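You operate a simulated robot arm through the tools that you are given. There is no shell and no other tool. Be economical: measure what you need, move in short steps, check, and stop when the job is done.

You run a simulated robot arm. Do the job below in one go: nothing can be reset, and whatever is moved stays where it is left.

## Task
Roll tube two at the torque that the chart gives.
Fine: the display holds its bore and the expander is down on the mandrel. Set the dial, switch the isolator on, press the roll button with hands outside the yellow line, switch off once the lamp is out, then lift the expander and park it.
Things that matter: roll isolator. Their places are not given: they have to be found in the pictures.

The check looks at the end state, three seconds after you hand in, the way a careful person would. Anything else that was tipped, shoved, dropped, spilled or broken makes it a failure.

## Robot
A 6-joint arm with a two-finger parallel gripper, fixed in place. Base frame: the origin is at the foot of the arm, x ahead of it, y to its left, z up. Lengths are in mm, angles in rad, forces in N, time in s.
With the tool pointing down near the work surface it reaches from about 240 to 640 mm from the base axis. Its first joint turns from -1.152 to 1.152 rad. Payload 2.7 kg.
The TCP is the grasp point between the finger pads, 23 mm short of the fingertips. In the tool frame z runs along the fingers and y along their closing line. The gripper opens to 94 mm. The fingers are 38 mm wide and 10 mm thick; the gripper's body (54 by 96 mm) begins 39 mm behind the TCP.
Orientation is that of the tool frame in the base frame, as [roll, pitch, yaw] about the fixed x, y, z axes, in that order (R = Rz(yaw) Ry(pitch) Rx(roll)). With the fingers straight down and closing along the base's y, the tool's x points along the base's -x, its y along +y and its z along -z.

## Interface
- The arm moves only by the tool step_arm. Its argument "motion" is a list of rows, each a list of 7 numbers: the turn, a rotation vector about the tool's x, y, z in rad, then the shift along the tool's x, y, z in mm, then the finger opening in mm, from 0 to 94. In form: [[rx, ry, rz, dx, dy, dz, claw], ...]. A call has 1 to 8 rows; each row shifts and turns the commanded pose from where the row before left it, along the tool's axes as they then stand. A row lasts 0.2 s, in which the tool goes at most 50 mm and 0.15 rad; a call with a longer step from one row to the next is refused whole, and so is a gripper value outside its range. A pose out of reach is approached as far as the arm can. The call stops where the force on the tool passes 70 N (or 10 N more than at its start, if that is more) or the arm is blocked; 0.2 s more then pass. Each finger travels about 45 mm/s and halts on what it meets, pressing with about 44 N; the grip force reading is that of the motor and also rises with nothing between the fingers. The clock runs only during rows and for 0.2 s after the last one: add rows that do not move to give the fingers time. It gives the time, the measured TCP pose, the force on the tool (base axes), the opening and the grip force at its end, in the units of the frame above (readings bear some noise), and new pictures: "pictures" is both (left out), scene, wrist or none.
- Cameras (640 x 400 px; columns grow to the right, rows downward): "scene" is fixed at [84.4, -435.1, 1415.2]; the picture's right is [0.72, -0.69, 0.00], its down [-0.33, -0.34, -0.88] and it looks along [0.61, 0.64, -0.47] (base axes); focal length 220 px, centre (320, 200). "wrist" rides on the gripper at [-39, 0, -44] in the tool frame; the picture's right is [0.00, -1.00, 0.00], its down [0.97, 0.00, -0.24] and it looks along [0.24, 0.00, 0.97] (tool axes); focal length 218 px, centre (320, 200).
- pixel_to_xyz(camera, pixels): for up to 12 pixels [column, row] of the newest picture of that camera ("zoom" is the newest enlarged one), the place [x, y, z] in the base frame of the surface seen there, good to about 2 mm. It takes no simulated time.
- enlarge(camera, box): a new picture of the part [left, top, right, bottom] of that camera's present view, enlarged. It takes no simulated time.
- hand_in(): hands the job in; it is judged then, once.

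Work in short steps. Measure before you move; look again where a grasp or a placing could have gone wrong, and mend it. You have 80 turns and 120 pictures in all, those below and enlarged ones among them. Open the gripper and draw the arm clear of the work before you hand the job in, unless the task says otherwise; then end with one line.

The tools are called after ">>>" as name(argument=value, ...) on one line, values as JSON. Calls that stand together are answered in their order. step_arm: Moves the arm, as the interface text tells. Its arguments: {"type":"object","properties":{"motion":{"type":"array"},"pictures":{"type":"string","enum":["both","scene","wrist","none"]}},"required":["motion"]} The other tools are called the same way: pixel_to_xyz (camera, pixels) gives the place of the surface under pixels of a picture; enlarge (camera, box) takes an enlarged picture of a part of a camera's view; hand_in () hands the job in.

At the start:

```text
time_s: 0.0
tcp_pos: [268.7, -118.8, 1326.5]
tool_rot: [-3.141, -0.001, 3.141]
ft_force: [0.1, -0.3, 0.2]
finger_gap: 94.1
finger_force: 0.1
```

scene: 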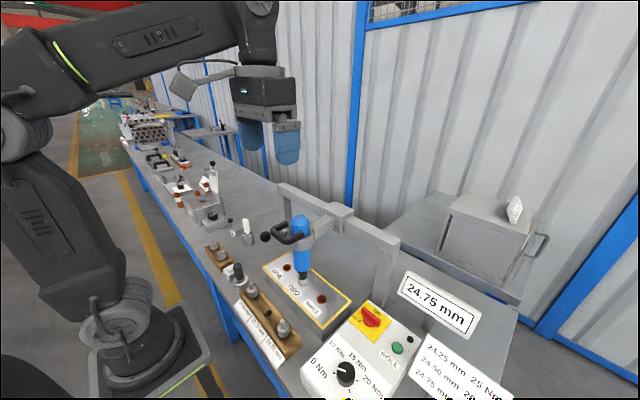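
wrist: 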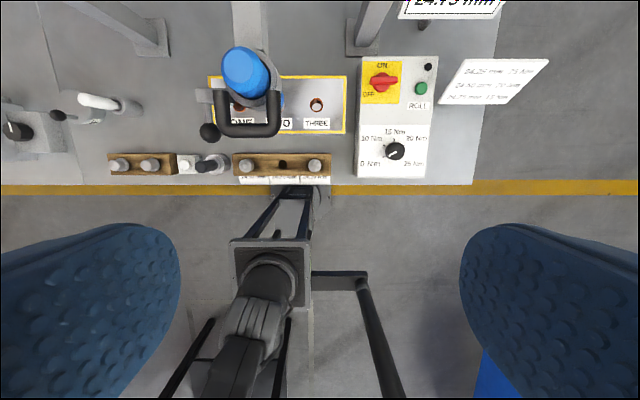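

The pictures show the control box with the dial at wrist (394,151), the isolator at (383,82), the button at (421,88), the display and the chart. I enlarge these to read them.

>>> enlarge(camera="scene", box=[380, 260, 520, 400])

>>> enlarge(camera="wrist", box=[340, 0, 560, 190])

>>> enlarge(camera="scene", box=[220, 180, 420, 400])

>>> pixel_to_xyz(camera="wrist", pixels=[[394, 151], [383, 82], [421, 88], [428, 67], [375, 120], [208, 132], [245, 130], [245, 70], [215, 164], [283, 164], [358, 178], [430, 58]])

```text
2.86 times, centred on (450, 330) of scene
```

zoom: 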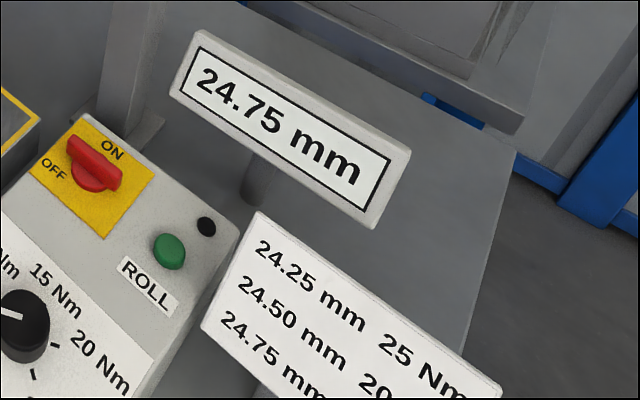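

```text
2.11 times, centred on (450, 95) of wrist
```

zoom: 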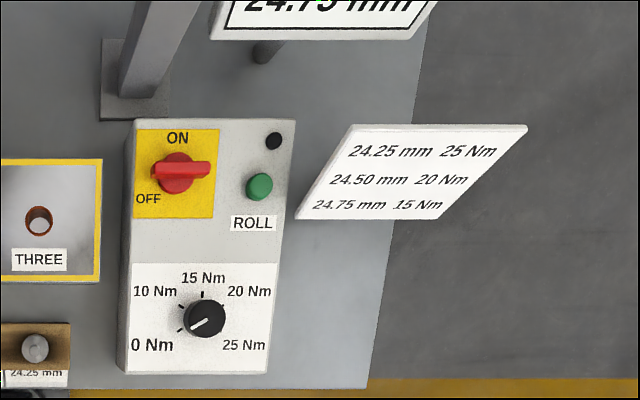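

```text
1.82 times, centred on (320, 290) of scene
```

zoom: 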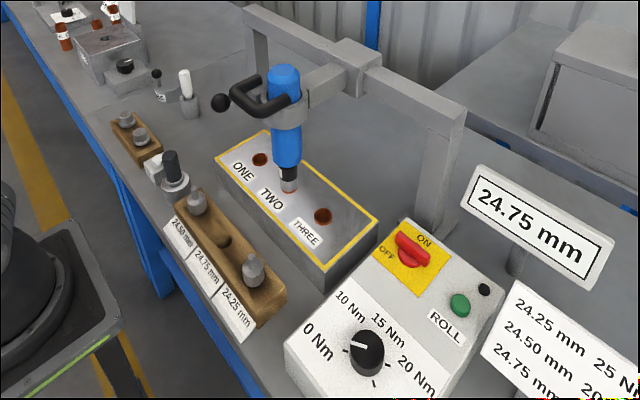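

```text
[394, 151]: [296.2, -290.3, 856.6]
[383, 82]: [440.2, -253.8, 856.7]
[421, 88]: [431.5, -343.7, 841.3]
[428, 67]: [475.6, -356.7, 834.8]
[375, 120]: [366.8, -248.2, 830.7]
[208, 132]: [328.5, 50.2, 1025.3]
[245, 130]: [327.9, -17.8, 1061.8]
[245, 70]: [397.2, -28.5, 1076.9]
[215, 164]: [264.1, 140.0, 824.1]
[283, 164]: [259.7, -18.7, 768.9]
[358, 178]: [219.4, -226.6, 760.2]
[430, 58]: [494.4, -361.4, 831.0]
```

The chart gives 15 Nm for 24.75 mm, and the dial points at 0. I now measure the same parts in the scene picture.

>>> pixel_to_xyz(camera="scene", pixels=[[346, 368], [371, 320], [397, 348], [410, 339], [335, 360], [300, 225], [266, 238], [303, 275], [337, 220], [350, 300], [230, 340], [385, 250]])

>>> enlarge(camera="scene", box=[240, 170, 370, 300])

>>> enlarge(camera="wrist", box=[180, 0, 380, 190])

```text
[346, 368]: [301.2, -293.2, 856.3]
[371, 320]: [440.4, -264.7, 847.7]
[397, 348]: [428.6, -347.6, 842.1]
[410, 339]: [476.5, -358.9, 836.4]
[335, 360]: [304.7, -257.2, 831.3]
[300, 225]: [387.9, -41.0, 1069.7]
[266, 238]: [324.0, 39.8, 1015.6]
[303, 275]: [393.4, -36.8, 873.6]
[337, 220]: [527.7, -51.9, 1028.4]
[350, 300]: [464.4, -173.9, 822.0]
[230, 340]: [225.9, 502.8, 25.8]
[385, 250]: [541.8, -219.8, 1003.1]
```

```text
3.08 times, centred on (305, 235) of scene
```

zoom: 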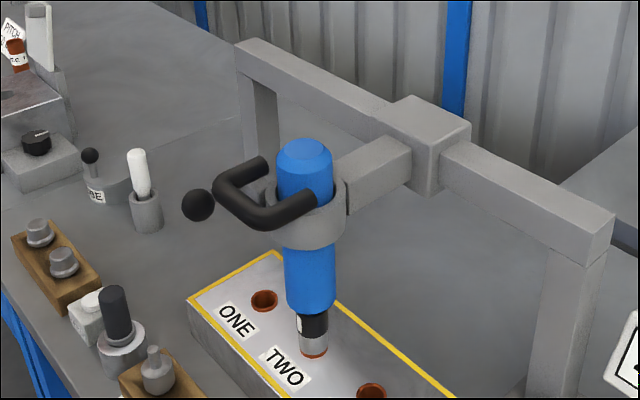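

```text
2.11 times, centred on (280, 95) of wrist
```

zoom: 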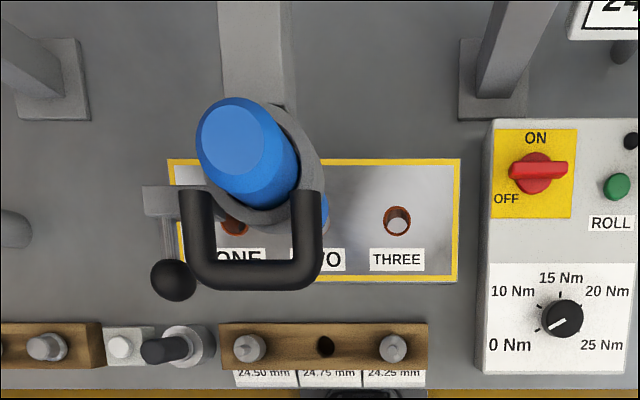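

The dial is centred near (298,-291) with its top at z 857. The isolator is at (440,-258), the button at (430,-346) and the panel at z 831. I move above the dial to look closer.

>>> step_arm(motion=[[0, 0, 0, -5, -21.5, 41, 94], [0, 0, 0, -5, -21.5, 41, 94], [0, 0, 0, -5, -21.5, 41, 94], [0, 0, 0, -5, -21.5, 41, 94], [0, 0, 0, -5, -21.5, 41, 94], [0, 0, 0, -5, -21.5, 41, 94], [0, 0, 0, 0, -21.5, 41, 94], [0, 0, 0, 0, -21.5, 41, 94]])

```text
time_s: 1.8
tcp_pos: [296.9, -291.7, 1000.6]
tool_rot: [3.141, -0.001, -3.142]
ft_force: [-0.5, -0.4, 0.1]
finger_gap: 94.0
finger_force: 0.1
```

scene: 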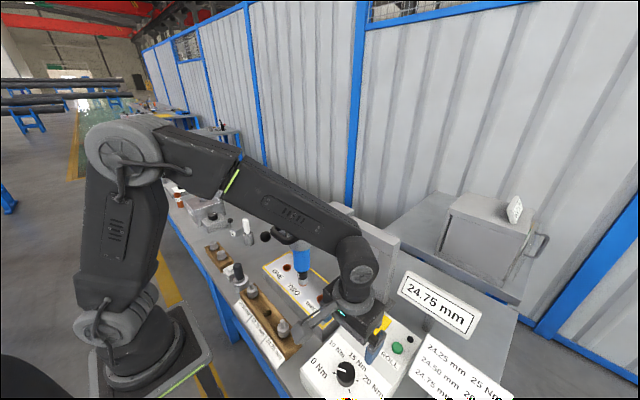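
wrist: 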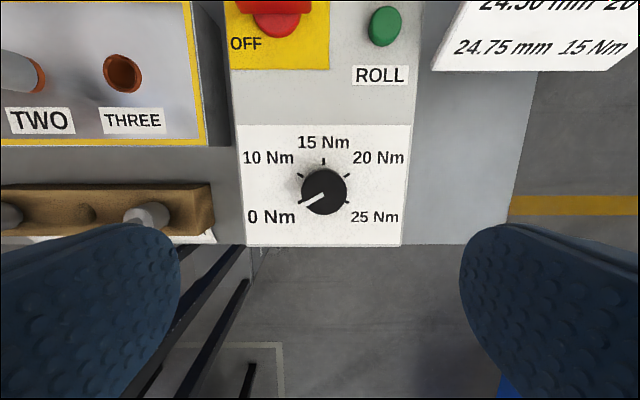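

The dial points at 0, and the 15 tick is straight up at (324,160). I measure the dial edges and ticks.

>>> pixel_to_xyz(camera="wrist", pixels=[[304, 190], [345, 190], [324, 172], [324, 190], [324, 210], [324, 161], [300, 176], [347, 175], [347, 204], [385, 26], [280, 25], [135, 200]])

>>> enlarge(camera="wrist", box=[230, 120, 410, 250])

```text
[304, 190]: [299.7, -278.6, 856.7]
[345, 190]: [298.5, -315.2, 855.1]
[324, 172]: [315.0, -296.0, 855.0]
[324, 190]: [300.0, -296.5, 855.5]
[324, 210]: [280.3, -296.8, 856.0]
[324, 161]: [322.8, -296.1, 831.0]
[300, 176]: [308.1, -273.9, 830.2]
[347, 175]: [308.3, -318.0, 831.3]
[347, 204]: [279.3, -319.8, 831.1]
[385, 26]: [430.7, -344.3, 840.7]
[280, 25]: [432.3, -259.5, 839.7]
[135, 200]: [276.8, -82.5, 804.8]
```

```text
3.08 times, centred on (320, 185) of wrist
```

zoom: 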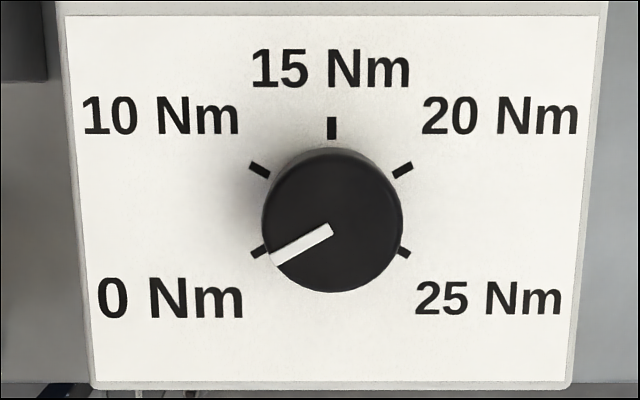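

The dial centre is about (296,-296.5) and its diameter 36. I align with it, turn the tool by -1.05 rad and partly close the fingers.

>>> step_arm(motion=[[0, 0, 0, 1, -4.8, 0, 60], [0, 0, -0.15, 0, 0, 20, 60], [0, 0, -0.15, 0, 0, 20, 60], [0, 0, -0.15, 0, 0, 20, 60], [0, 0, -0.15, 0, 0, 20, 60], [0, 0, -0.15, 0, 0, 10, 60], [0, 0, -0.15, 0, 0, 0, 60], [0, 0, -0.15, 0, 0, 0, 60]])

```text
time_s: 3.6
tcp_pos: [297.0, -295.6, 907.8]
tool_rot: [3.141, 0.0, -2.088]
ft_force: [0.7, 0.6, 0.2]
finger_gap: 59.9
finger_force: 0.1
```

scene: 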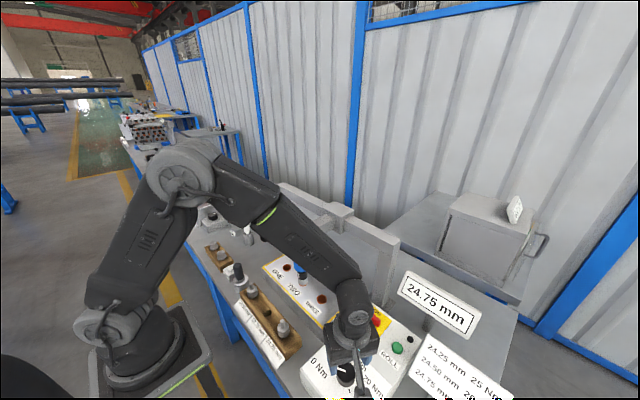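
wrist: 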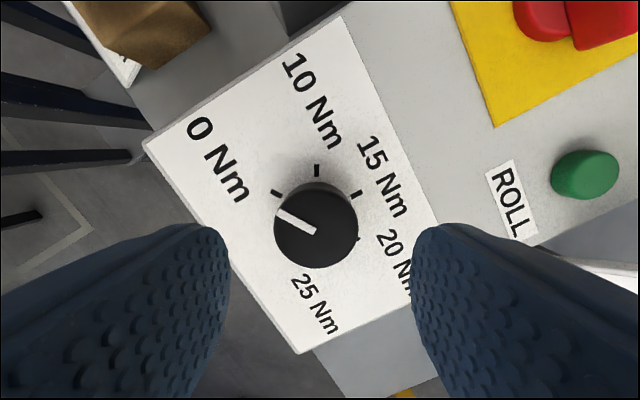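

The dial sits centrally between the fingers. I go down to TCP z 858 and close on it.

>>> step_arm(motion=[[0, 0, 0, 0, 0, 25, 60], [0, 0, 0, 0, 0, 24, 60], [0, 0, 0, 0, 0, 0, 45], [0, 0, 0, 0, 0, 0, 34], [0, 0, 0, 0, 0, 0, 34], [0, 0, 0, 0, 0, 0, 30], [0, 0, 0, 0, 0, 0, 30]])

```text
time_s: 5.2
tcp_pos: [295.7, -293.9, 859.5]
tool_rot: [3.134, 0.002, -2.092]
ft_force: [-21.3, 11.8, 1.0]
finger_gap: 42.3
finger_force: 44.9
```

scene: 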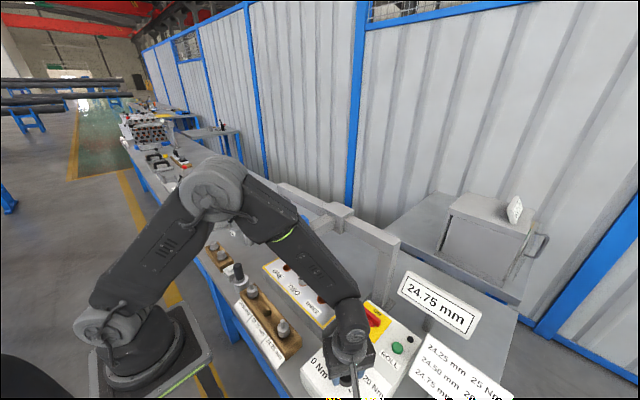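
wrist: 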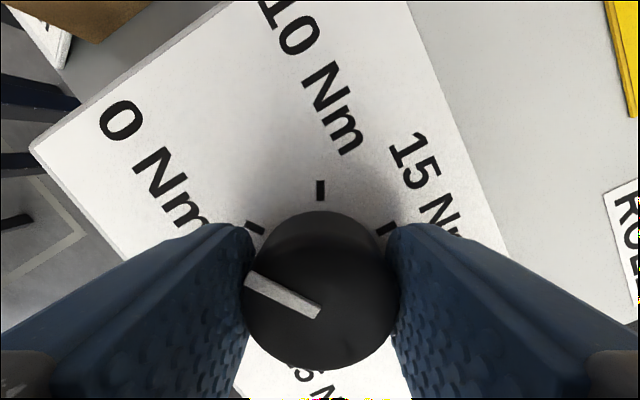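

Gripped at 42 mm with a side force of 24 N along tool +y. I shift 2 mm to relieve it and begin the clockwise turn.

>>> step_arm(motion=[[0, 0, 0, 0, 1.5, 0, 30], [0, 0, 0.1, 0, 0, 0, 30], [0, 0, 0.15, 0, 0, 0, 30], [0, 0, 0.15, 0, 0, 0, 30], [0, 0, 0.15, 0, 0, 0, 30]], pictures="wrist")

```text
time_s: 6.4
tcp_pos: [296.5, -294.2, 858.4]
tool_rot: [3.141, 0.001, -2.644]
ft_force: [4.4, 1.1, -34.3]
finger_gap: 41.8
finger_force: 44.7
```

wrist: 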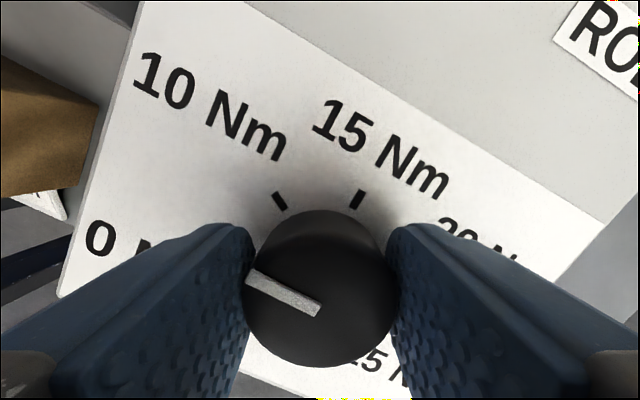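

The dial follows the fingers. I keep turning; 1.54 rad remains.

>>> step_arm(motion=[[0, 0, 0.15, 0, 0, 0, 30], [0, 0, 0.15, 0, 0, 0, 30], [0, 0, 0.15, 0, 0, 0, 30], [0, 0, 0.15, 0, 0, 0, 30], [0, 0, 0.15, 0, 0, 0, 30], [0, 0, 0.15, 0, 0, 0, 30]], pictures="none")

>>> step_arm(motion=[[0, 0, 0.15, 0, 0, 0, 30], [0, 0, 0.15, 0, 0, 0, 30], [0, 0, 0.15, 0, 0, 0, 30], [0, 0, 0.15, 0, 0, 0, 30], [0, 0, 0.04, 0, 0, 0, 30]], pictures="wrist")

```text
time_s: 7.8
tcp_pos: [296.5, -296.3, 859.6]
tool_rot: [3.141, 0.0, 2.737]
ft_force: [5.5, -15.7, -31.6]
finger_gap: 42.0
finger_force: 45.2
```

```text
time_s: 9.0
tcp_pos: [296.4, -295.7, 859.6]
tool_rot: [-3.141, 0.002, 2.099]
ft_force: [-10.2, -25.1, -13.4]
finger_gap: 42.1
finger_force: 45.0
```

wrist: 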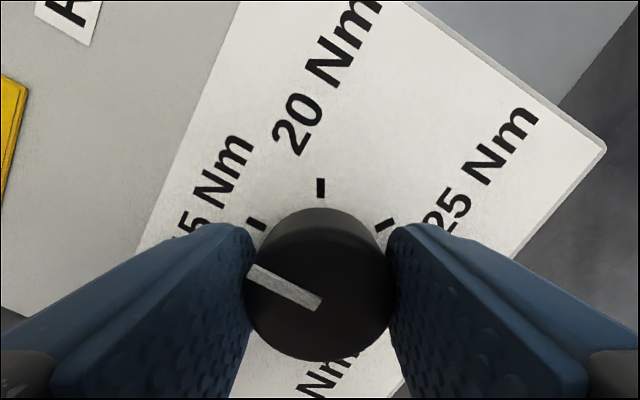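

The pointer now sits at the 15 tick as the fingers hold it. I open the fingers, rise and check.

>>> step_arm(motion=[[0, 0, 0, 0, 0, 0, 60], [0, 0, 0, 0, 0, 0, 60], [0, 0, 0, 0, 0, -30, 60], [0, 0, -0.15, 0, 0, -30, 60], [0, 0, -0.15, 0, 0, -30, 60], [0, 0, -0.15, 0, 0, -10, 60], [0, 0, -0.15, 0, 0, 0, 60], [0, 0, -0.15, 0, 0, 0, 60]], pictures="none")

>>> step_arm(motion=[[0, 0, -0.15, 0, 0, 0, 60], [0, 0, -0.14, 0, 0, 0, 60], [0, 0, 0, -30, 0, -10, 60], [0, 0, 0, 0, 0, 0, 60]], pictures="wrist")

```text
time_s: 10.8
tcp_pos: [296.8, -293.7, 960.2]
tool_rot: [-3.141, 0.0, 2.857]
ft_force: [0.1, 0.4, 0.2]
finger_gap: 59.9
finger_force: 0.0
```

```text
time_s: 11.8
tcp_pos: [326.3, -293.9, 970.9]
tool_rot: [3.141, -0.001, -3.14]
ft_force: [0.5, 0.5, -0.3]
finger_gap: 59.8
finger_force: 0.1
```

wrist: 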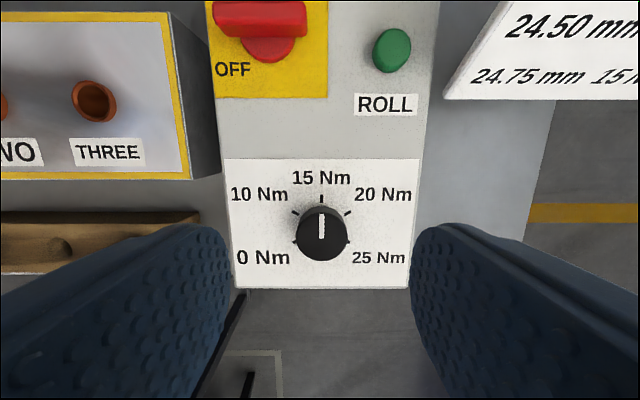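

The dial reads 15 Nm. Now I move over the isolator for a closer look.

>>> step_arm(motion=[[0, 0, 0, -35, 10, 0, 60], [0, 0, 0, -35, 12, 0, 60], [0, 0, 0, -35, 12, 0, 60], [0, 0, 0, 0, 0, 0, 60]])

```text
time_s: 12.8
tcp_pos: [430.0, -260.1, 968.9]
tool_rot: [-3.141, -0.002, 3.141]
ft_force: [0.3, -0.3, 0.5]
finger_gap: 60.0
finger_force: 0.1
```

scene: 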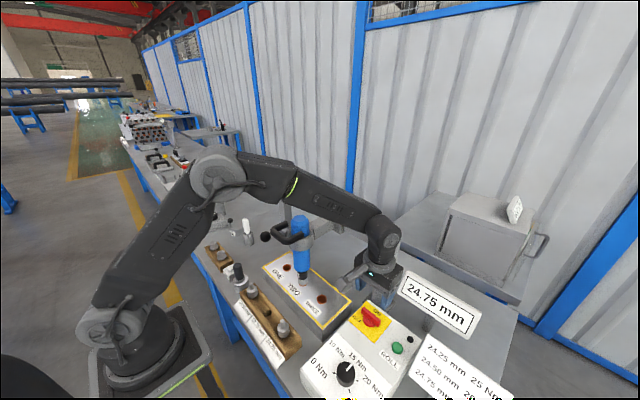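
wrist: 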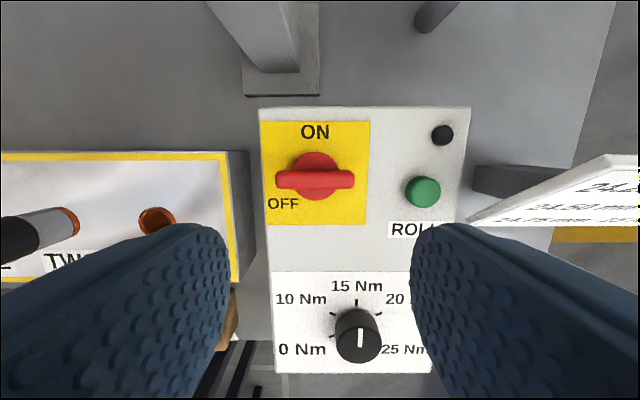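

>>> enlarge(camera="wrist", box=[250, 100, 480, 250])

>>> pixel_to_xyz(camera="wrist", pixels=[[279, 179], [315, 179], [351, 179], [315, 170], [315, 187], [315, 157], [315, 198], [423, 190], [442, 134], [265, 150], [465, 150], [280, 85]])

```text
2.67 times, centred on (365, 175) of wrist
```

zoom: 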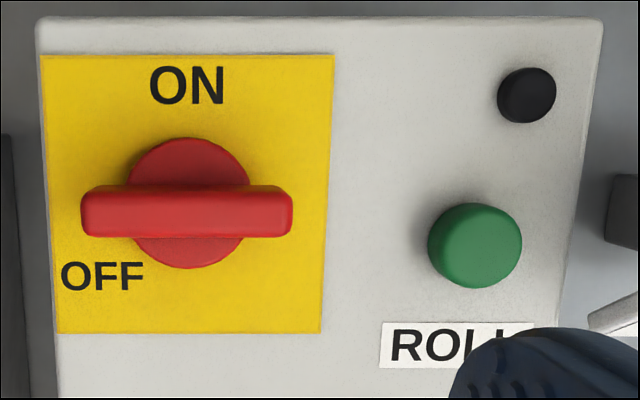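

```text
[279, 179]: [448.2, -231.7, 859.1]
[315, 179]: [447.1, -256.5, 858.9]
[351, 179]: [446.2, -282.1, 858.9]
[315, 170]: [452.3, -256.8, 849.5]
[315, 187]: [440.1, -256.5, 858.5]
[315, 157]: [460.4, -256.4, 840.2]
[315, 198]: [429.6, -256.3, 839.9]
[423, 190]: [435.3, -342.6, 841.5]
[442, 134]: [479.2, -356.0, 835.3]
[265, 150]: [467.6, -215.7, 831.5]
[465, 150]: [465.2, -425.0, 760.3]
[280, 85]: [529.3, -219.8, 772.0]
```

The isolator bar lies along y, centred at (445,-256.5), with z from 840 to 859. ON is along x, so it needs a quarter turn clockwise. I centre over it and turn the tool -90° at height.

>>> step_arm(motion=[[0, 0, 0, -15, 3.5, 0, 50], [0, 0, -0.15, 0, 0, 0, 50], [0, 0, -0.15, 0, 0, 0, 50], [0, 0, -0.15, 0, 0, 0, 50], [0, 0, -0.15, 0, 0, 0, 50], [0, 0, -0.15, 0, 0, 0, 50], [0, 0, -0.15, 0, 0, 0, 50], [0, 0, -0.15, 0, 0, 0, 50]], pictures="none")

>>> step_arm(motion=[[0, 0, -0.15, 0, 0, 15, 50], [0, 0, -0.15, 0, 0, 15, 50], [0, 0, -0.15, 0, 0, 15, 50], [0, 0, -0.071, 0, 0, 10, 50], [0, 0, 0, 0, 0, 0, 50]])

```text
time_s: 14.6
tcp_pos: [446.8, -256.8, 969.1]
tool_rot: [-3.141, 0.0, -2.089]
ft_force: [-0.6, -0.2, 0.0]
finger_gap: 49.9
finger_force: 0.1
```

```text
time_s: 15.8
tcp_pos: [445.1, -257.5, 913.2]
tool_rot: [3.14, -0.001, -1.568]
ft_force: [0.2, -0.1, 0.1]
finger_gap: 50.0
finger_force: 0.1
```

scene: 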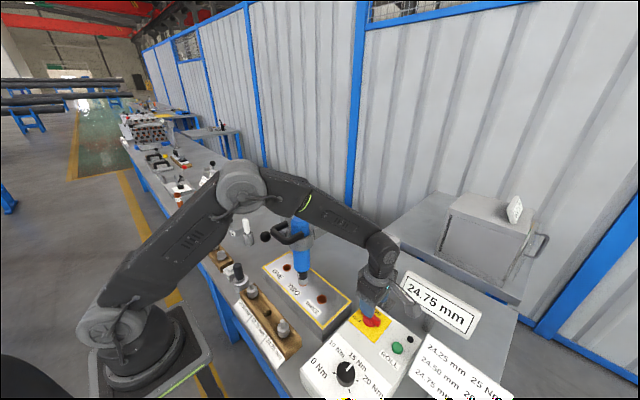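
wrist: 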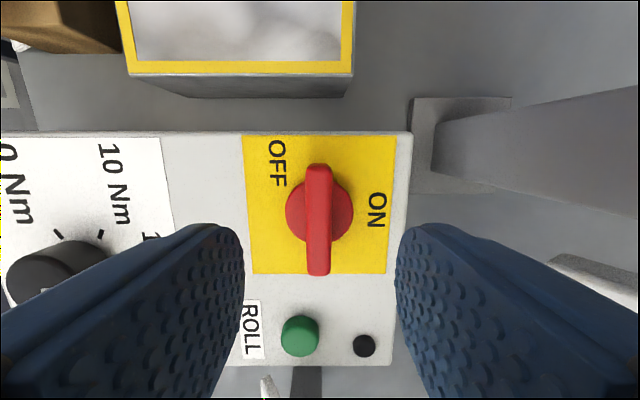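

The bar is centred between the fingers. I go down to z 866 and close.

>>> step_arm(motion=[[0, 0, 0, 0, 0, 25, 50], [0, 0, 0, 0, 0, 22, 50], [0, 0, 0, 0, 0, 0, 30], [0, 0, 0, 0, 0, 0, 15], [0, 0, 0, 0, 0, 0, 8], [0, 0, 0, 0, 0, 0, 8], [0, 0, 0, 0, 0, 0, 8]], pictures="wrist")

```text
time_s: 17.4
tcp_pos: [445.3, -257.8, 868.2]
tool_rot: [3.139, -0.002, -1.57]
ft_force: [-9.6, 0.5, 0.2]
finger_gap: 12.7
finger_force: 45.0
```

wrist: 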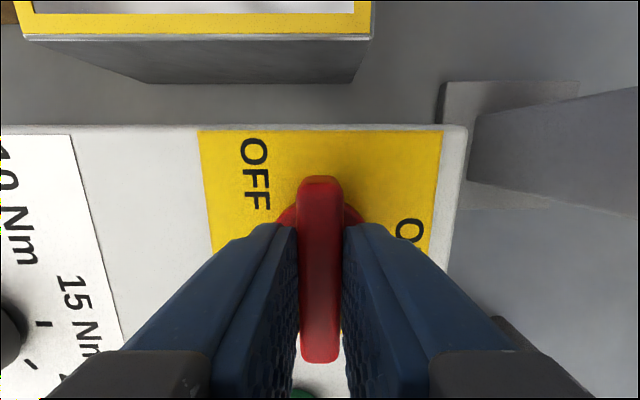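

The bar is gripped at 12.7 mm. I turn it clockwise by 1.57 rad.

>>> step_arm(motion=[[0, 0, 0.15, 0, 0, 0, 8], [0, 0, 0.15, 0, 0, 0, 8], [0, 0, 0.15, 0, 0, 0, 8], [0, 0, 0.15, 0, 0, 0, 8]], pictures="wrist")

```text
time_s: 18.4
tcp_pos: [443.4, -256.4, 867.7]
tool_rot: [3.138, -0.001, -2.176]
ft_force: [-22.8, 0.7, 2.0]
finger_gap: 13.0
finger_force: 44.6
```

wrist: 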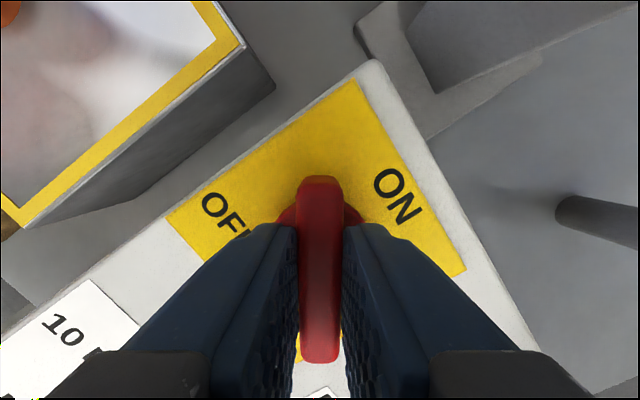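

It turns with the fingers. I go on for the remaining 0.97 rad.

>>> step_arm(motion=[[0, 0, 0.15, 0, 0, 0, 8], [0, 0, 0.15, 0, 0, 0, 8], [0, 0, 0.15, 0, 0, 0, 8], [0, 0, 0.15, 0, 0, 0, 8], [0, 0, 0.15, 0, 0, 0, 8], [0, 0, 0.15, 0, 0, 0, 8], [0, 0, 0.07, 0, 0, 0, 8]], pictures="wrist")

```text
time_s: 20.0
tcp_pos: [444.8, -255.4, 867.5]
tool_rot: [3.138, -0.006, 3.141]
ft_force: [-28.6, -4.6, 4.6]
finger_gap: 12.8
finger_force: 45.2
```

wrist: 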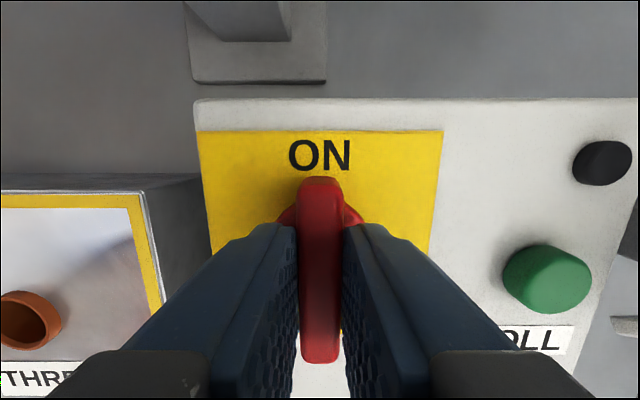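

The isolator is on. I release, rise and move over the button with the fingers closed.

>>> step_arm(motion=[[0, 0, 0, 0, 0, 0, 40], [0, 0, 0, 0, 0, 0, 40], [0, 0, 0, 0, 0, -40, 40], [0, 0, 0, 0, 0, 0, 0], [0, 0, 0, 6, -44, 0, 0], [0, 0, 0, 6, -44, 0, 0], [0, 0, 0, 0, 0, 0, 0]])

```text
time_s: 21.6
tcp_pos: [435.0, -342.1, 909.2]
tool_rot: [3.142, 0.0, -3.14]
ft_force: [0.1, 0.5, 0.8]
finger_gap: 0.0
finger_force: 42.3
```

scene: 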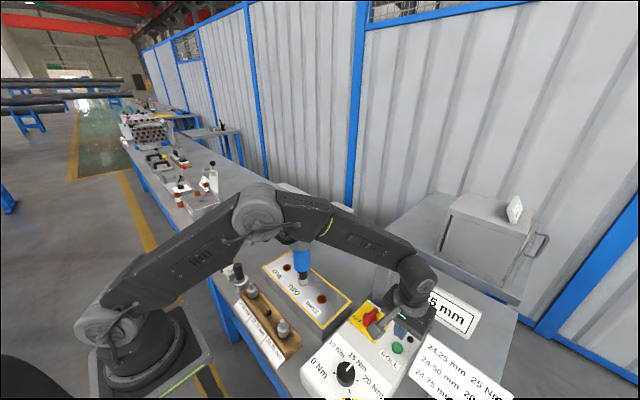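
wrist: 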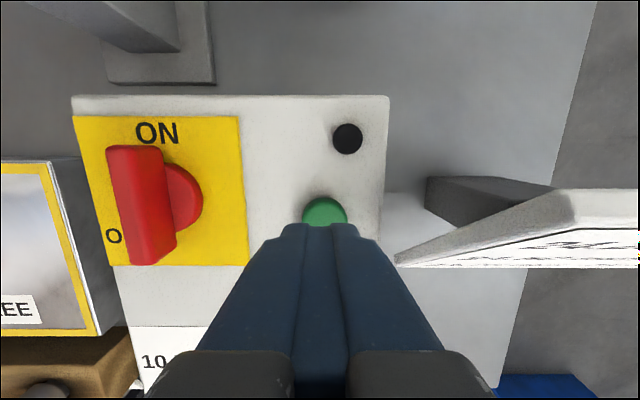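

The fingers are over the button. The chart plate is near the gripper body, so I measure its left edge before pressing.

>>> pixel_to_xyz(camera="wrist", pixels=[[400, 260], [470, 225], [555, 190], [440, 262], [325, 212], [312, 230], [347, 138]])

>>> pixel_to_xyz(camera="scene", pixels=[[412, 370], [432, 337], [398, 348], [470, 330], [510, 372]])

>>> enlarge(camera="scene", box=[340, 260, 500, 400])

```text
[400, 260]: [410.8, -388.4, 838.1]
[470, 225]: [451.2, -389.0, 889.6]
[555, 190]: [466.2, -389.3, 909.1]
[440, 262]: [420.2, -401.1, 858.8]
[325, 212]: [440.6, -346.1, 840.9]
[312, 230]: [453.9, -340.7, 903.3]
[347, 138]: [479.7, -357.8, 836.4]
```

```text
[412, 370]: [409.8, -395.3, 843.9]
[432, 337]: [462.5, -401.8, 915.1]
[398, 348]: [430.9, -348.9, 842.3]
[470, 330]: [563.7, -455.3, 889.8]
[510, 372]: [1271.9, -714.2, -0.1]
```

```text
2.86 times, centred on (420, 330) of scene
```

zoom: 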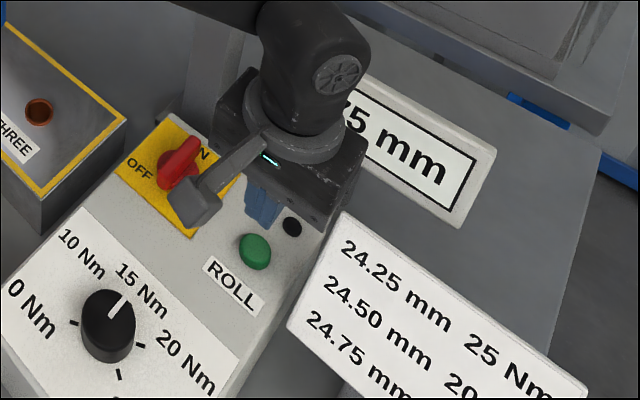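

The chart's edge is at y -388 and rises to z 915, too near the 96 mm wide body. I rise and turn the tool by -90° so the narrow side faces it.

>>> pixel_to_xyz(camera="zoom", pixels=[[362, 160], [460, 220], [360, 95], [490, 150]])

>>> step_arm(motion=[[0, 0, 0, 0, 0, -30, 0], [0, 0, -0.15, 0, 0, 0, 0], [0, 0, -0.15, 0, 0, 0, 0], [0, 0, -0.15, 0, 0, 0, 0], [0, 0, -0.15, 0, 0, 0, 0], [0, 0, -0.15, 0, 0, 0, 0], [0, 0, -0.15, 0, 0, 0, 0]], pictures="none")

>>> step_arm(motion=[[0, 0, -0.15, 0, 0, 0, 0], [0, 0, -0.15, 0, 0, 0, 0], [0, 0, -0.15, 0, 0, 0, 0], [0, 0, -0.15, 0, 0, 0, 0], [0, 0, -0.071, 0, 0, 0, 0], [0, 0, 0, 0, 0, 0, 0]])

```text
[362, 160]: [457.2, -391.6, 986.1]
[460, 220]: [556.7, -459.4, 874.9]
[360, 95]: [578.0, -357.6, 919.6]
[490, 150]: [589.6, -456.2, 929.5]
```

```text
time_s: 23.2
tcp_pos: [435.1, -344.4, 936.9]
tool_rot: [-3.141, 0.001, -2.237]
ft_force: [0.6, -0.5, 1.0]
finger_gap: 0.0
finger_force: 42.5
```

```text
time_s: 24.6
tcp_pos: [434.2, -344.9, 936.5]
tool_rot: [3.141, 0.0, -1.569]
ft_force: [-0.1, -0.8, -0.2]
finger_gap: 0.0
finger_force: 42.7
```

scene: 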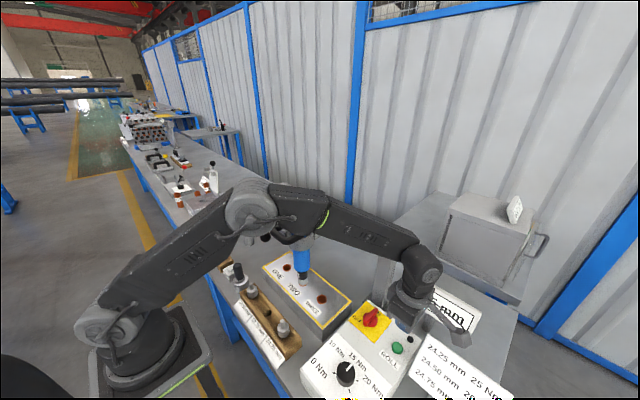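
wrist: 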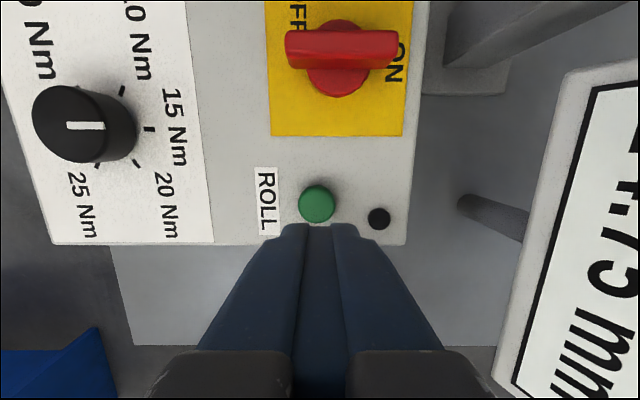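

Something on the gripper now sticks out over the chart side. I enlarge to check it.

>>> enlarge(camera="scene", box=[360, 250, 520, 400])

>>> pixel_to_xyz(camera="scene", pixels=[[460, 325], [468, 322], [440, 312], [425, 305], [410, 298]])

```text
2.67 times, centred on (440, 325) of scene
```

zoom: 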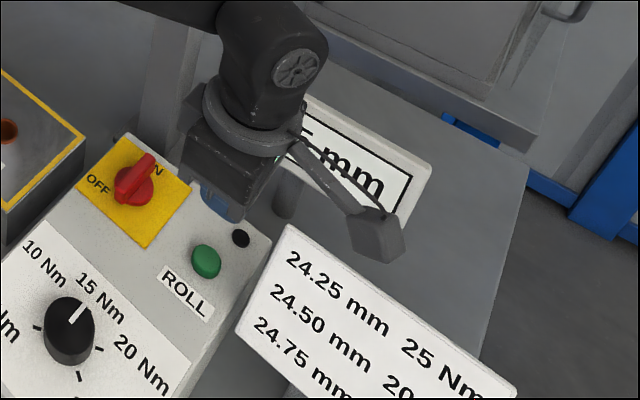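

```text
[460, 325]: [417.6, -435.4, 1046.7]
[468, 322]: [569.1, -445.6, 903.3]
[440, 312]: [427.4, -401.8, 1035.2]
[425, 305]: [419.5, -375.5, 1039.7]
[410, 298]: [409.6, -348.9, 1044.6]
```

The bracket is at about z 1040 and will stay above the chart. I lower to just above the button.

>>> step_arm(motion=[[0, 0, 0, 0, 2, 35, 0], [0, 0, 0, 0, 0, 32, 0], [0, 0, 0, 0, 0, 0, 0]])

```text
time_s: 25.4
tcp_pos: [432.1, -344.3, 871.7]
tool_rot: [3.14, 0.001, -1.572]
ft_force: [0.4, -0.6, 0.4]
finger_gap: 0.2
finger_force: 42.7
```

scene: 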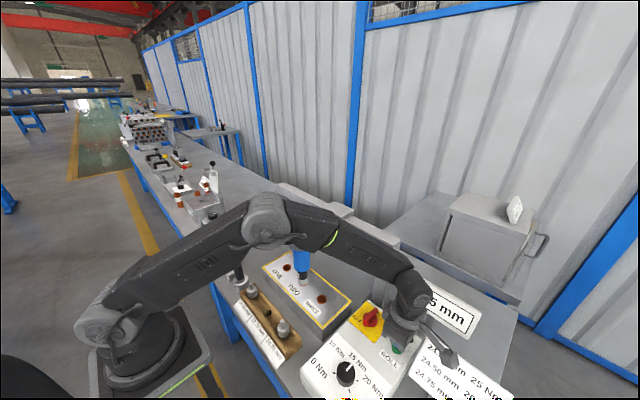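
wrist: 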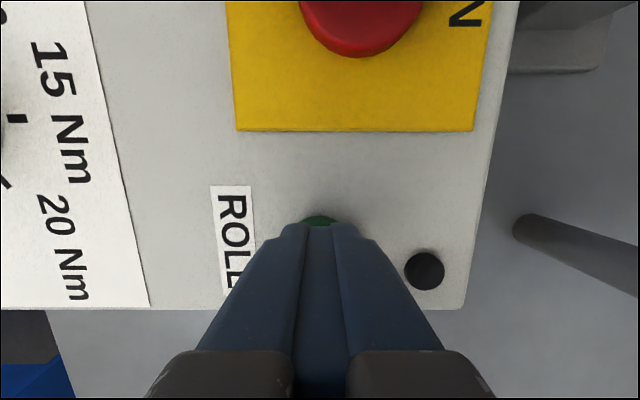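

The tips are about 8 mm above the button. I press in small steps and then rise again.

>>> step_arm(motion=[[0, 0, 0, 0, 0, 5, 0], [0, 0, 0, 0, 0, 3, 0], [0, 0, 0, 0, 0, 2, 0], [0, 0, 0, 0, 0, 2, 0]])

```text
time_s: 26.4
tcp_pos: [432.8, -345.6, 858.6]
tool_rot: [3.142, -0.001, -1.572]
ft_force: [-0.7, 0.5, 2.9]
finger_gap: 0.1
finger_force: 42.3
```

scene: 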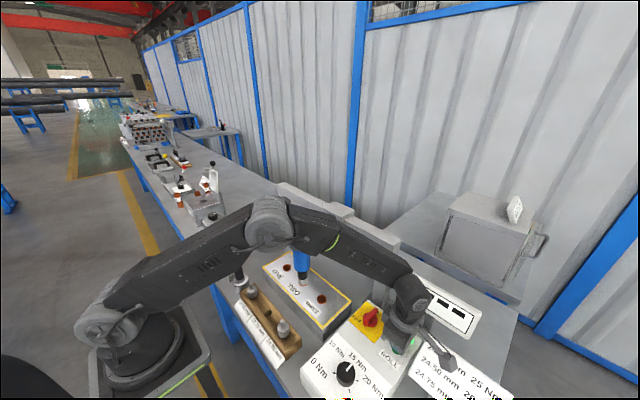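
wrist: 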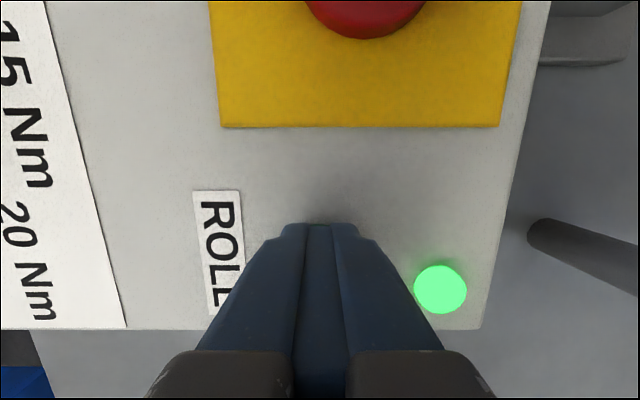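

The lamp is lit green at (440,289), so the roll is running. I rise off the button and wait, watching the lamp.

>>> step_arm(motion=[[0, 0, 0, 0, 0, -30, 0], [0, 0, 0, 0, 0, -30, 0], [0, 0, 0, 0, 0, 0, 0], [0, 0, 0, 0, 0, 0, 0], [0, 0, 0, 0, 0, 0, 0], [0, 0, 0, 0, 0, 0, 0], [0, 0, 0, 0, 0, 0, 0], [0, 0, 0, 0, 0, 0, 0]], pictures="wrist")

```text
time_s: 28.2
tcp_pos: [432.2, -343.8, 918.0]
tool_rot: [3.141, 0.001, -1.571]
ft_force: [0.7, -0.4, 0.7]
finger_gap: 0.0
finger_force: 42.0
```

wrist: 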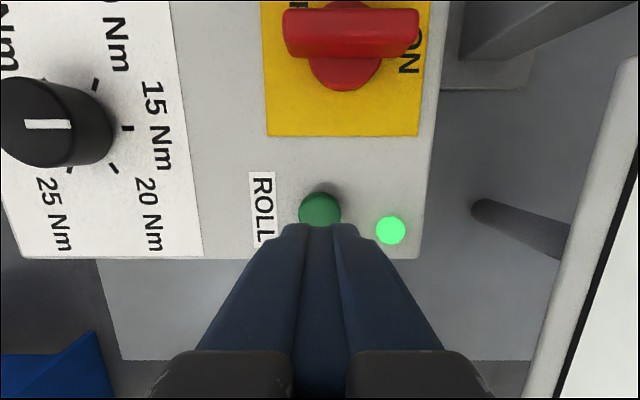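

The lamp is still lit, so I wait.

>>> step_arm(motion=[[0, 0, 0, 0, 0, 0, 0], [0, 0, 0, 0, 0, 0, 0], [0, 0, 0, 0, 0, 0, 0], [0, 0, 0, 0, 0, 0, 0], [0, 0, 0, 0, 0, 0, 0], [0, 0, 0, 0, 0, 0, 0], [0, 0, 0, 0, 0, 0, 0], [0, 0, 0, 0, 0, 0, 0]], pictures="none")

>>> step_arm(motion=[[0, 0, 0, 0, 0, 0, 0], [0, 0, 0, 0, 0, 0, 0], [0, 0, 0, 0, 0, 0, 0], [0, 0, 0, 0, 0, 0, 0], [0, 0, 0, 0, 0, 0, 0], [0, 0, 0, 0, 0, 0, 0], [0, 0, 0, 0, 0, 0, 0], [0, 0, 0, 0, 0, 0, 0]])

```text
time_s: 30.0
tcp_pos: [432.8, -343.6, 919.7]
tool_rot: [-3.141, -0.001, -1.572]
ft_force: [0.9, -0.6, 0.3]
finger_gap: 0.0
finger_force: 42.4
```

```text
time_s: 31.8
tcp_pos: [432.3, -344.6, 919.4]
tool_rot: [-3.141, 0.0, -1.571]
ft_force: [0.0, 1.0, -0.2]
finger_gap: 0.0
finger_force: 42.4
```

scene: 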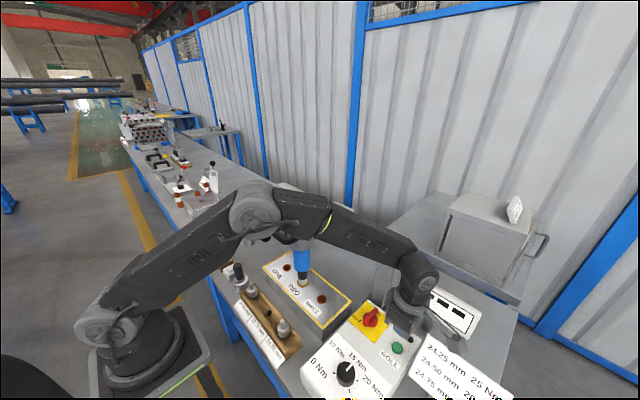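
wrist: 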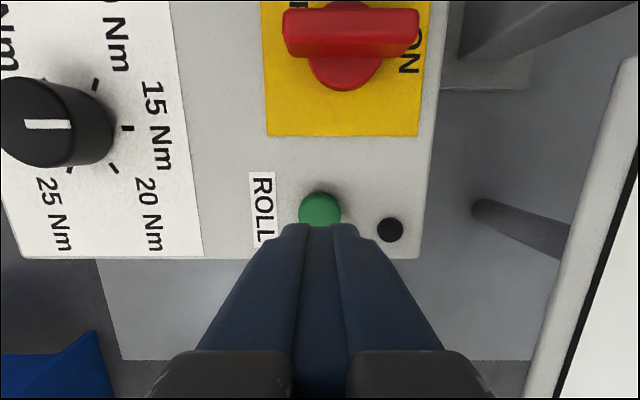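

The lamp at (390,230) is out. I go back over the isolator and turn the tool back by +90°, with the fingers open to 40.

>>> step_arm(motion=[[0, 0, 0, -44, -6, -20, 0], [0, 0, 0, -44, -6.5, 0, 20], [0, 0, 0.15, 0, 0, 0, 40], [0, 0, 0.15, 0, 0, 0, 40], [0, 0, 0.15, 0, 0, 0, 40], [0, 0, 0.15, 0, 0, 0, 40], [0, 0, 0.15, 0, 0, 0, 40], [0, 0, 0.15, 0, 0, 0, 40]], pictures="none")

>>> step_arm(motion=[[0, 0, 0.15, 0, 0, 0, 40], [0, 0, 0.15, 0, 0, 0, 40], [0, 0, 0.15, 0, 0, 0, 40], [0, 0, 0.15, 0, 0, 0, 40], [0, 0, 0.071, 0, 0, 0, 40], [0, 0, 0, 0, 0, 20, 40], [0, 0, 0, 0, 0, 0, 40]], pictures="wrist")

```text
time_s: 33.6
tcp_pos: [444.2, -255.9, 940.0]
tool_rot: [-3.141, 0.002, -2.473]
ft_force: [-0.1, -0.3, -0.7]
finger_gap: 39.7
finger_force: 0.1
```

```text
time_s: 35.2
tcp_pos: [446.4, -257.2, 917.7]
tool_rot: [-3.139, -0.001, -3.141]
ft_force: [-0.1, -0.3, -0.7]
finger_gap: 39.9
finger_force: 0.1
```

wrist: 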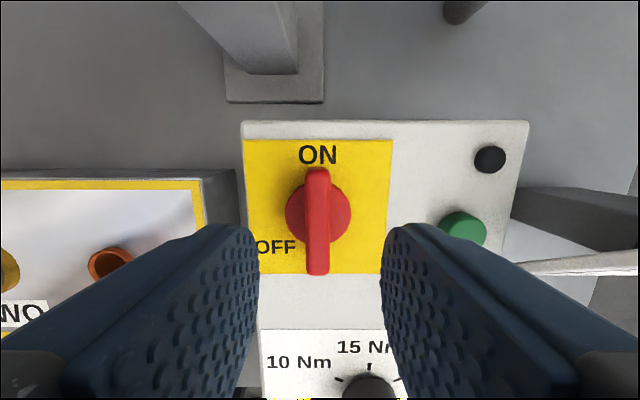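

The bar is centred between the fingers at (318,220). I descend 50 mm and grip it.

>>> step_arm(motion=[[0, 0, 0, 0, 0, 25, 40], [0, 0, 0, 0, 0, 25, 40], [0, 0, 0, 0, 0, 0, 25], [0, 0, 0, 0, 0, 0, 8], [0, 0, 0, 0, 0, 0, 8], [0, 0, 0, 0, 0, 0, 8]], pictures="none")

>>> step_arm(motion=[[0, 0, -0.15, 0, 0, 0, 8], [0, 0, -0.15, 0, 0, 0, 8], [0, 0, -0.15, 0, 0, 0, 8], [0, 0, -0.15, 0, 0, 0, 8], [0, 0, -0.15, 0, 0, 0, 8]], pictures="wrist")

```text
time_s: 36.6
tcp_pos: [444.9, -256.8, 870.0]
tool_rot: [3.14, -0.002, -3.139]
ft_force: [1.7, 15.9, -1.1]
finger_gap: 15.3
finger_force: 8.0
```

```text
time_s: 37.8
tcp_pos: [442.7, -257.5, 868.9]
tool_rot: [3.142, -0.001, -2.391]
ft_force: [-5.8, 9.6, 3.7]
finger_gap: 13.3
finger_force: 5.9
```

wrist: 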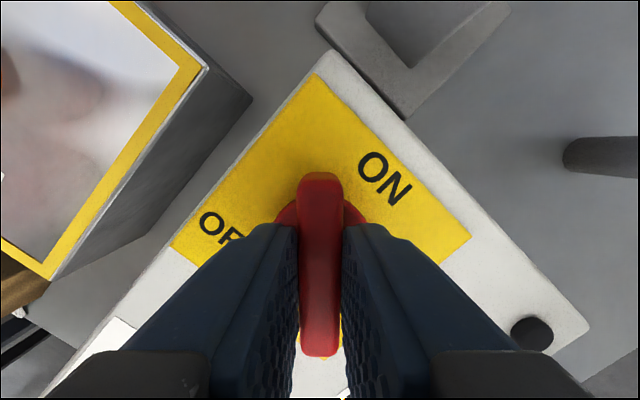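

The bar follows. I complete the remaining 0.82 rad.

>>> step_arm(motion=[[0, 0, -0.15, 0, 0, 0, 8], [0, 0, -0.15, 0, 0, 0, 8], [0, 0, -0.15, 0, 0, 0, 8], [0, 0, -0.15, 0, 0, 0, 8], [0, 0, -0.15, 0, 0, 0, 8], [0, 0, -0.07, 0, 0, 0, 8], [0, 0, 0, 0, 0, 0, 8]], pictures="none")

>>> step_arm(motion=[[0, 0, 0, 0, 0, 0, 40], [0, 0, 0, 0, 0, 0, 40], [0, 0, 0, 0, 0, -40, 40], [0, 0, 0, 0, 0, -40, 40], [0, 0, 0, 0, 0, 0, 40]], pictures="wrist")

```text
time_s: 39.4
tcp_pos: [445.9, -257.4, 869.5]
tool_rot: [-3.139, -0.002, -1.569]
ft_force: [-3.6, -9.6, -1.9]
finger_gap: 12.8
finger_force: 44.9
```

```text
time_s: 40.6
tcp_pos: [445.2, -256.5, 948.8]
tool_rot: [3.142, 0.001, -1.571]
ft_force: [0.4, 0.1, -0.6]
finger_gap: 39.8
finger_force: 0.0
```

wrist: 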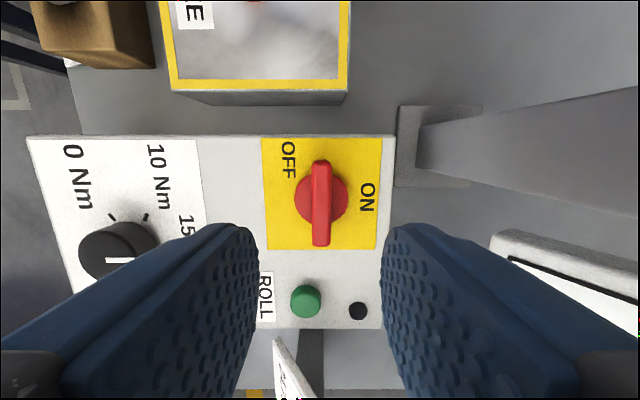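

The isolator is off. Now I rise, turn back and retreat to view the expander.

>>> step_arm(motion=[[0, 0, 0, 0, 30, -35, 40], [0, 0, 0, 0, 30, -35, 40], [0, 0, 0, 0, 30, -35, 40], [0, 0, 0, 0, 30, -35, 40], [0, 0, 0, 0, 30, -35, 40], [0, 0, 0.15, 0, 0, -35, 40], [0, 0, 0.15, 0, 0, -35, 40], [0, 0, 0.15, 0, 0, 0, 40]], pictures="none")

>>> step_arm(motion=[[0, 0, 0.15, 0, 0, 0, 80], [0, 0, 0.15, 0, 0, 0, 80], [0, 0, 0.15, 0, 0, 0, 80], [0, 0, 0.15, 0, 0, 0, 80], [0, 0, 0.15, 0, 0, 0, 80], [0, 0, 0.15, 0, 0, 0, 80], [0, 0, 0.15, 0, 0, 0, 80], [0, 0, 0.071, 0, 0, 0, 80]])

```text
time_s: 42.4
tcp_pos: [294.8, -256.2, 1193.2]
tool_rot: [-3.141, 0.0, -2.024]
ft_force: [-0.4, 0.3, -0.9]
finger_gap: 39.9
finger_force: 0.2
```

```text
time_s: 44.2
tcp_pos: [294.2, -256.0, 1194.4]
tool_rot: [3.141, 0.0, 3.14]
ft_force: [-0.3, 0.3, -0.3]
finger_gap: 80.2
finger_force: 0.1
```

scene: 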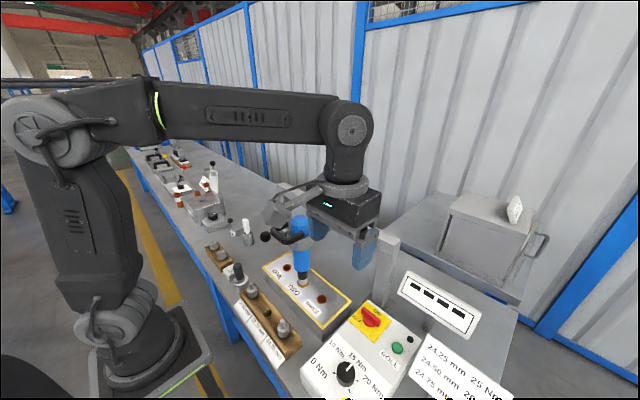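
wrist: 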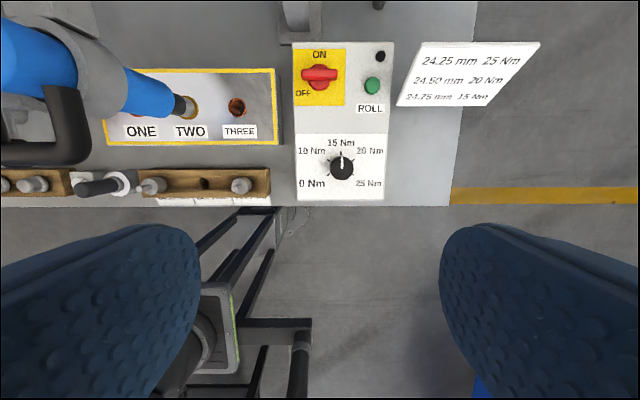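

Everything there looks right. I enlarge the expander in both views to understand its lift and parking.

>>> enlarge(camera="scene", box=[250, 190, 350, 300])

>>> step_arm(motion=[[0, 0, 0, 0, 40, 0, 94], [0, 0, 0, 0, 40, 0, 94], [0, 0, 0, 0, 40, 0, 94], [0, 0, 0, 0, 40, 0, 94], [0, 0, 0, 20, 40, 0, 94], [0, 0, 0, 20, 20, 0, 94], [0, 0, 0, 0, 0, 0, 94]])

```text
3.64 times, centred on (300, 245) of scene
```

zoom: 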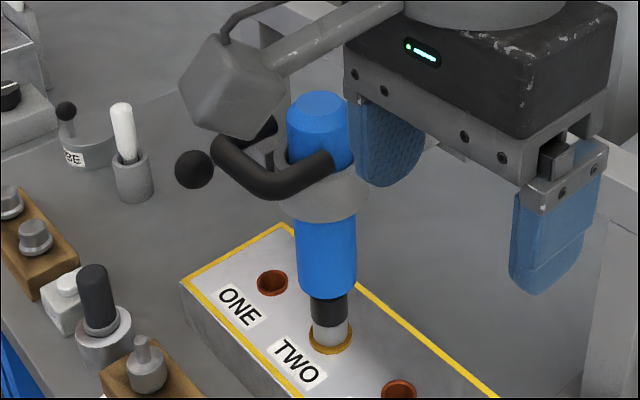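

```text
time_s: 45.8
tcp_pos: [250.7, -36.4, 1194.3]
tool_rot: [3.141, -0.001, 3.14]
ft_force: [-0.1, 0.3, 0.1]
finger_gap: 94.0
finger_force: 0.1
```

scene: 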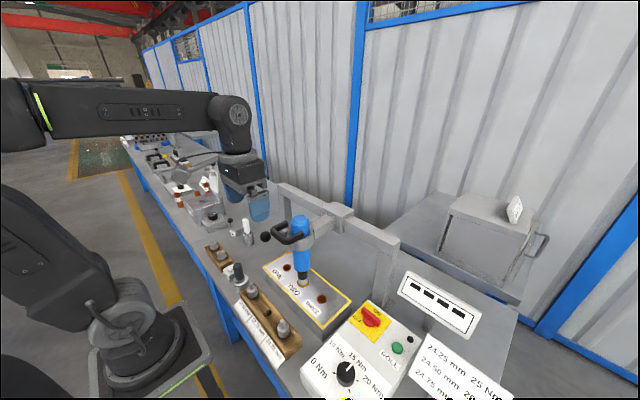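
wrist: 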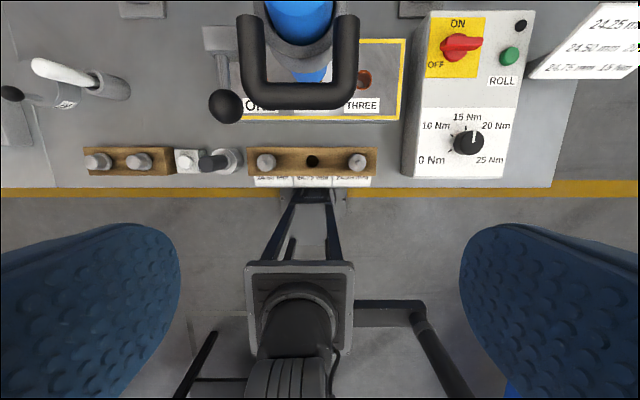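

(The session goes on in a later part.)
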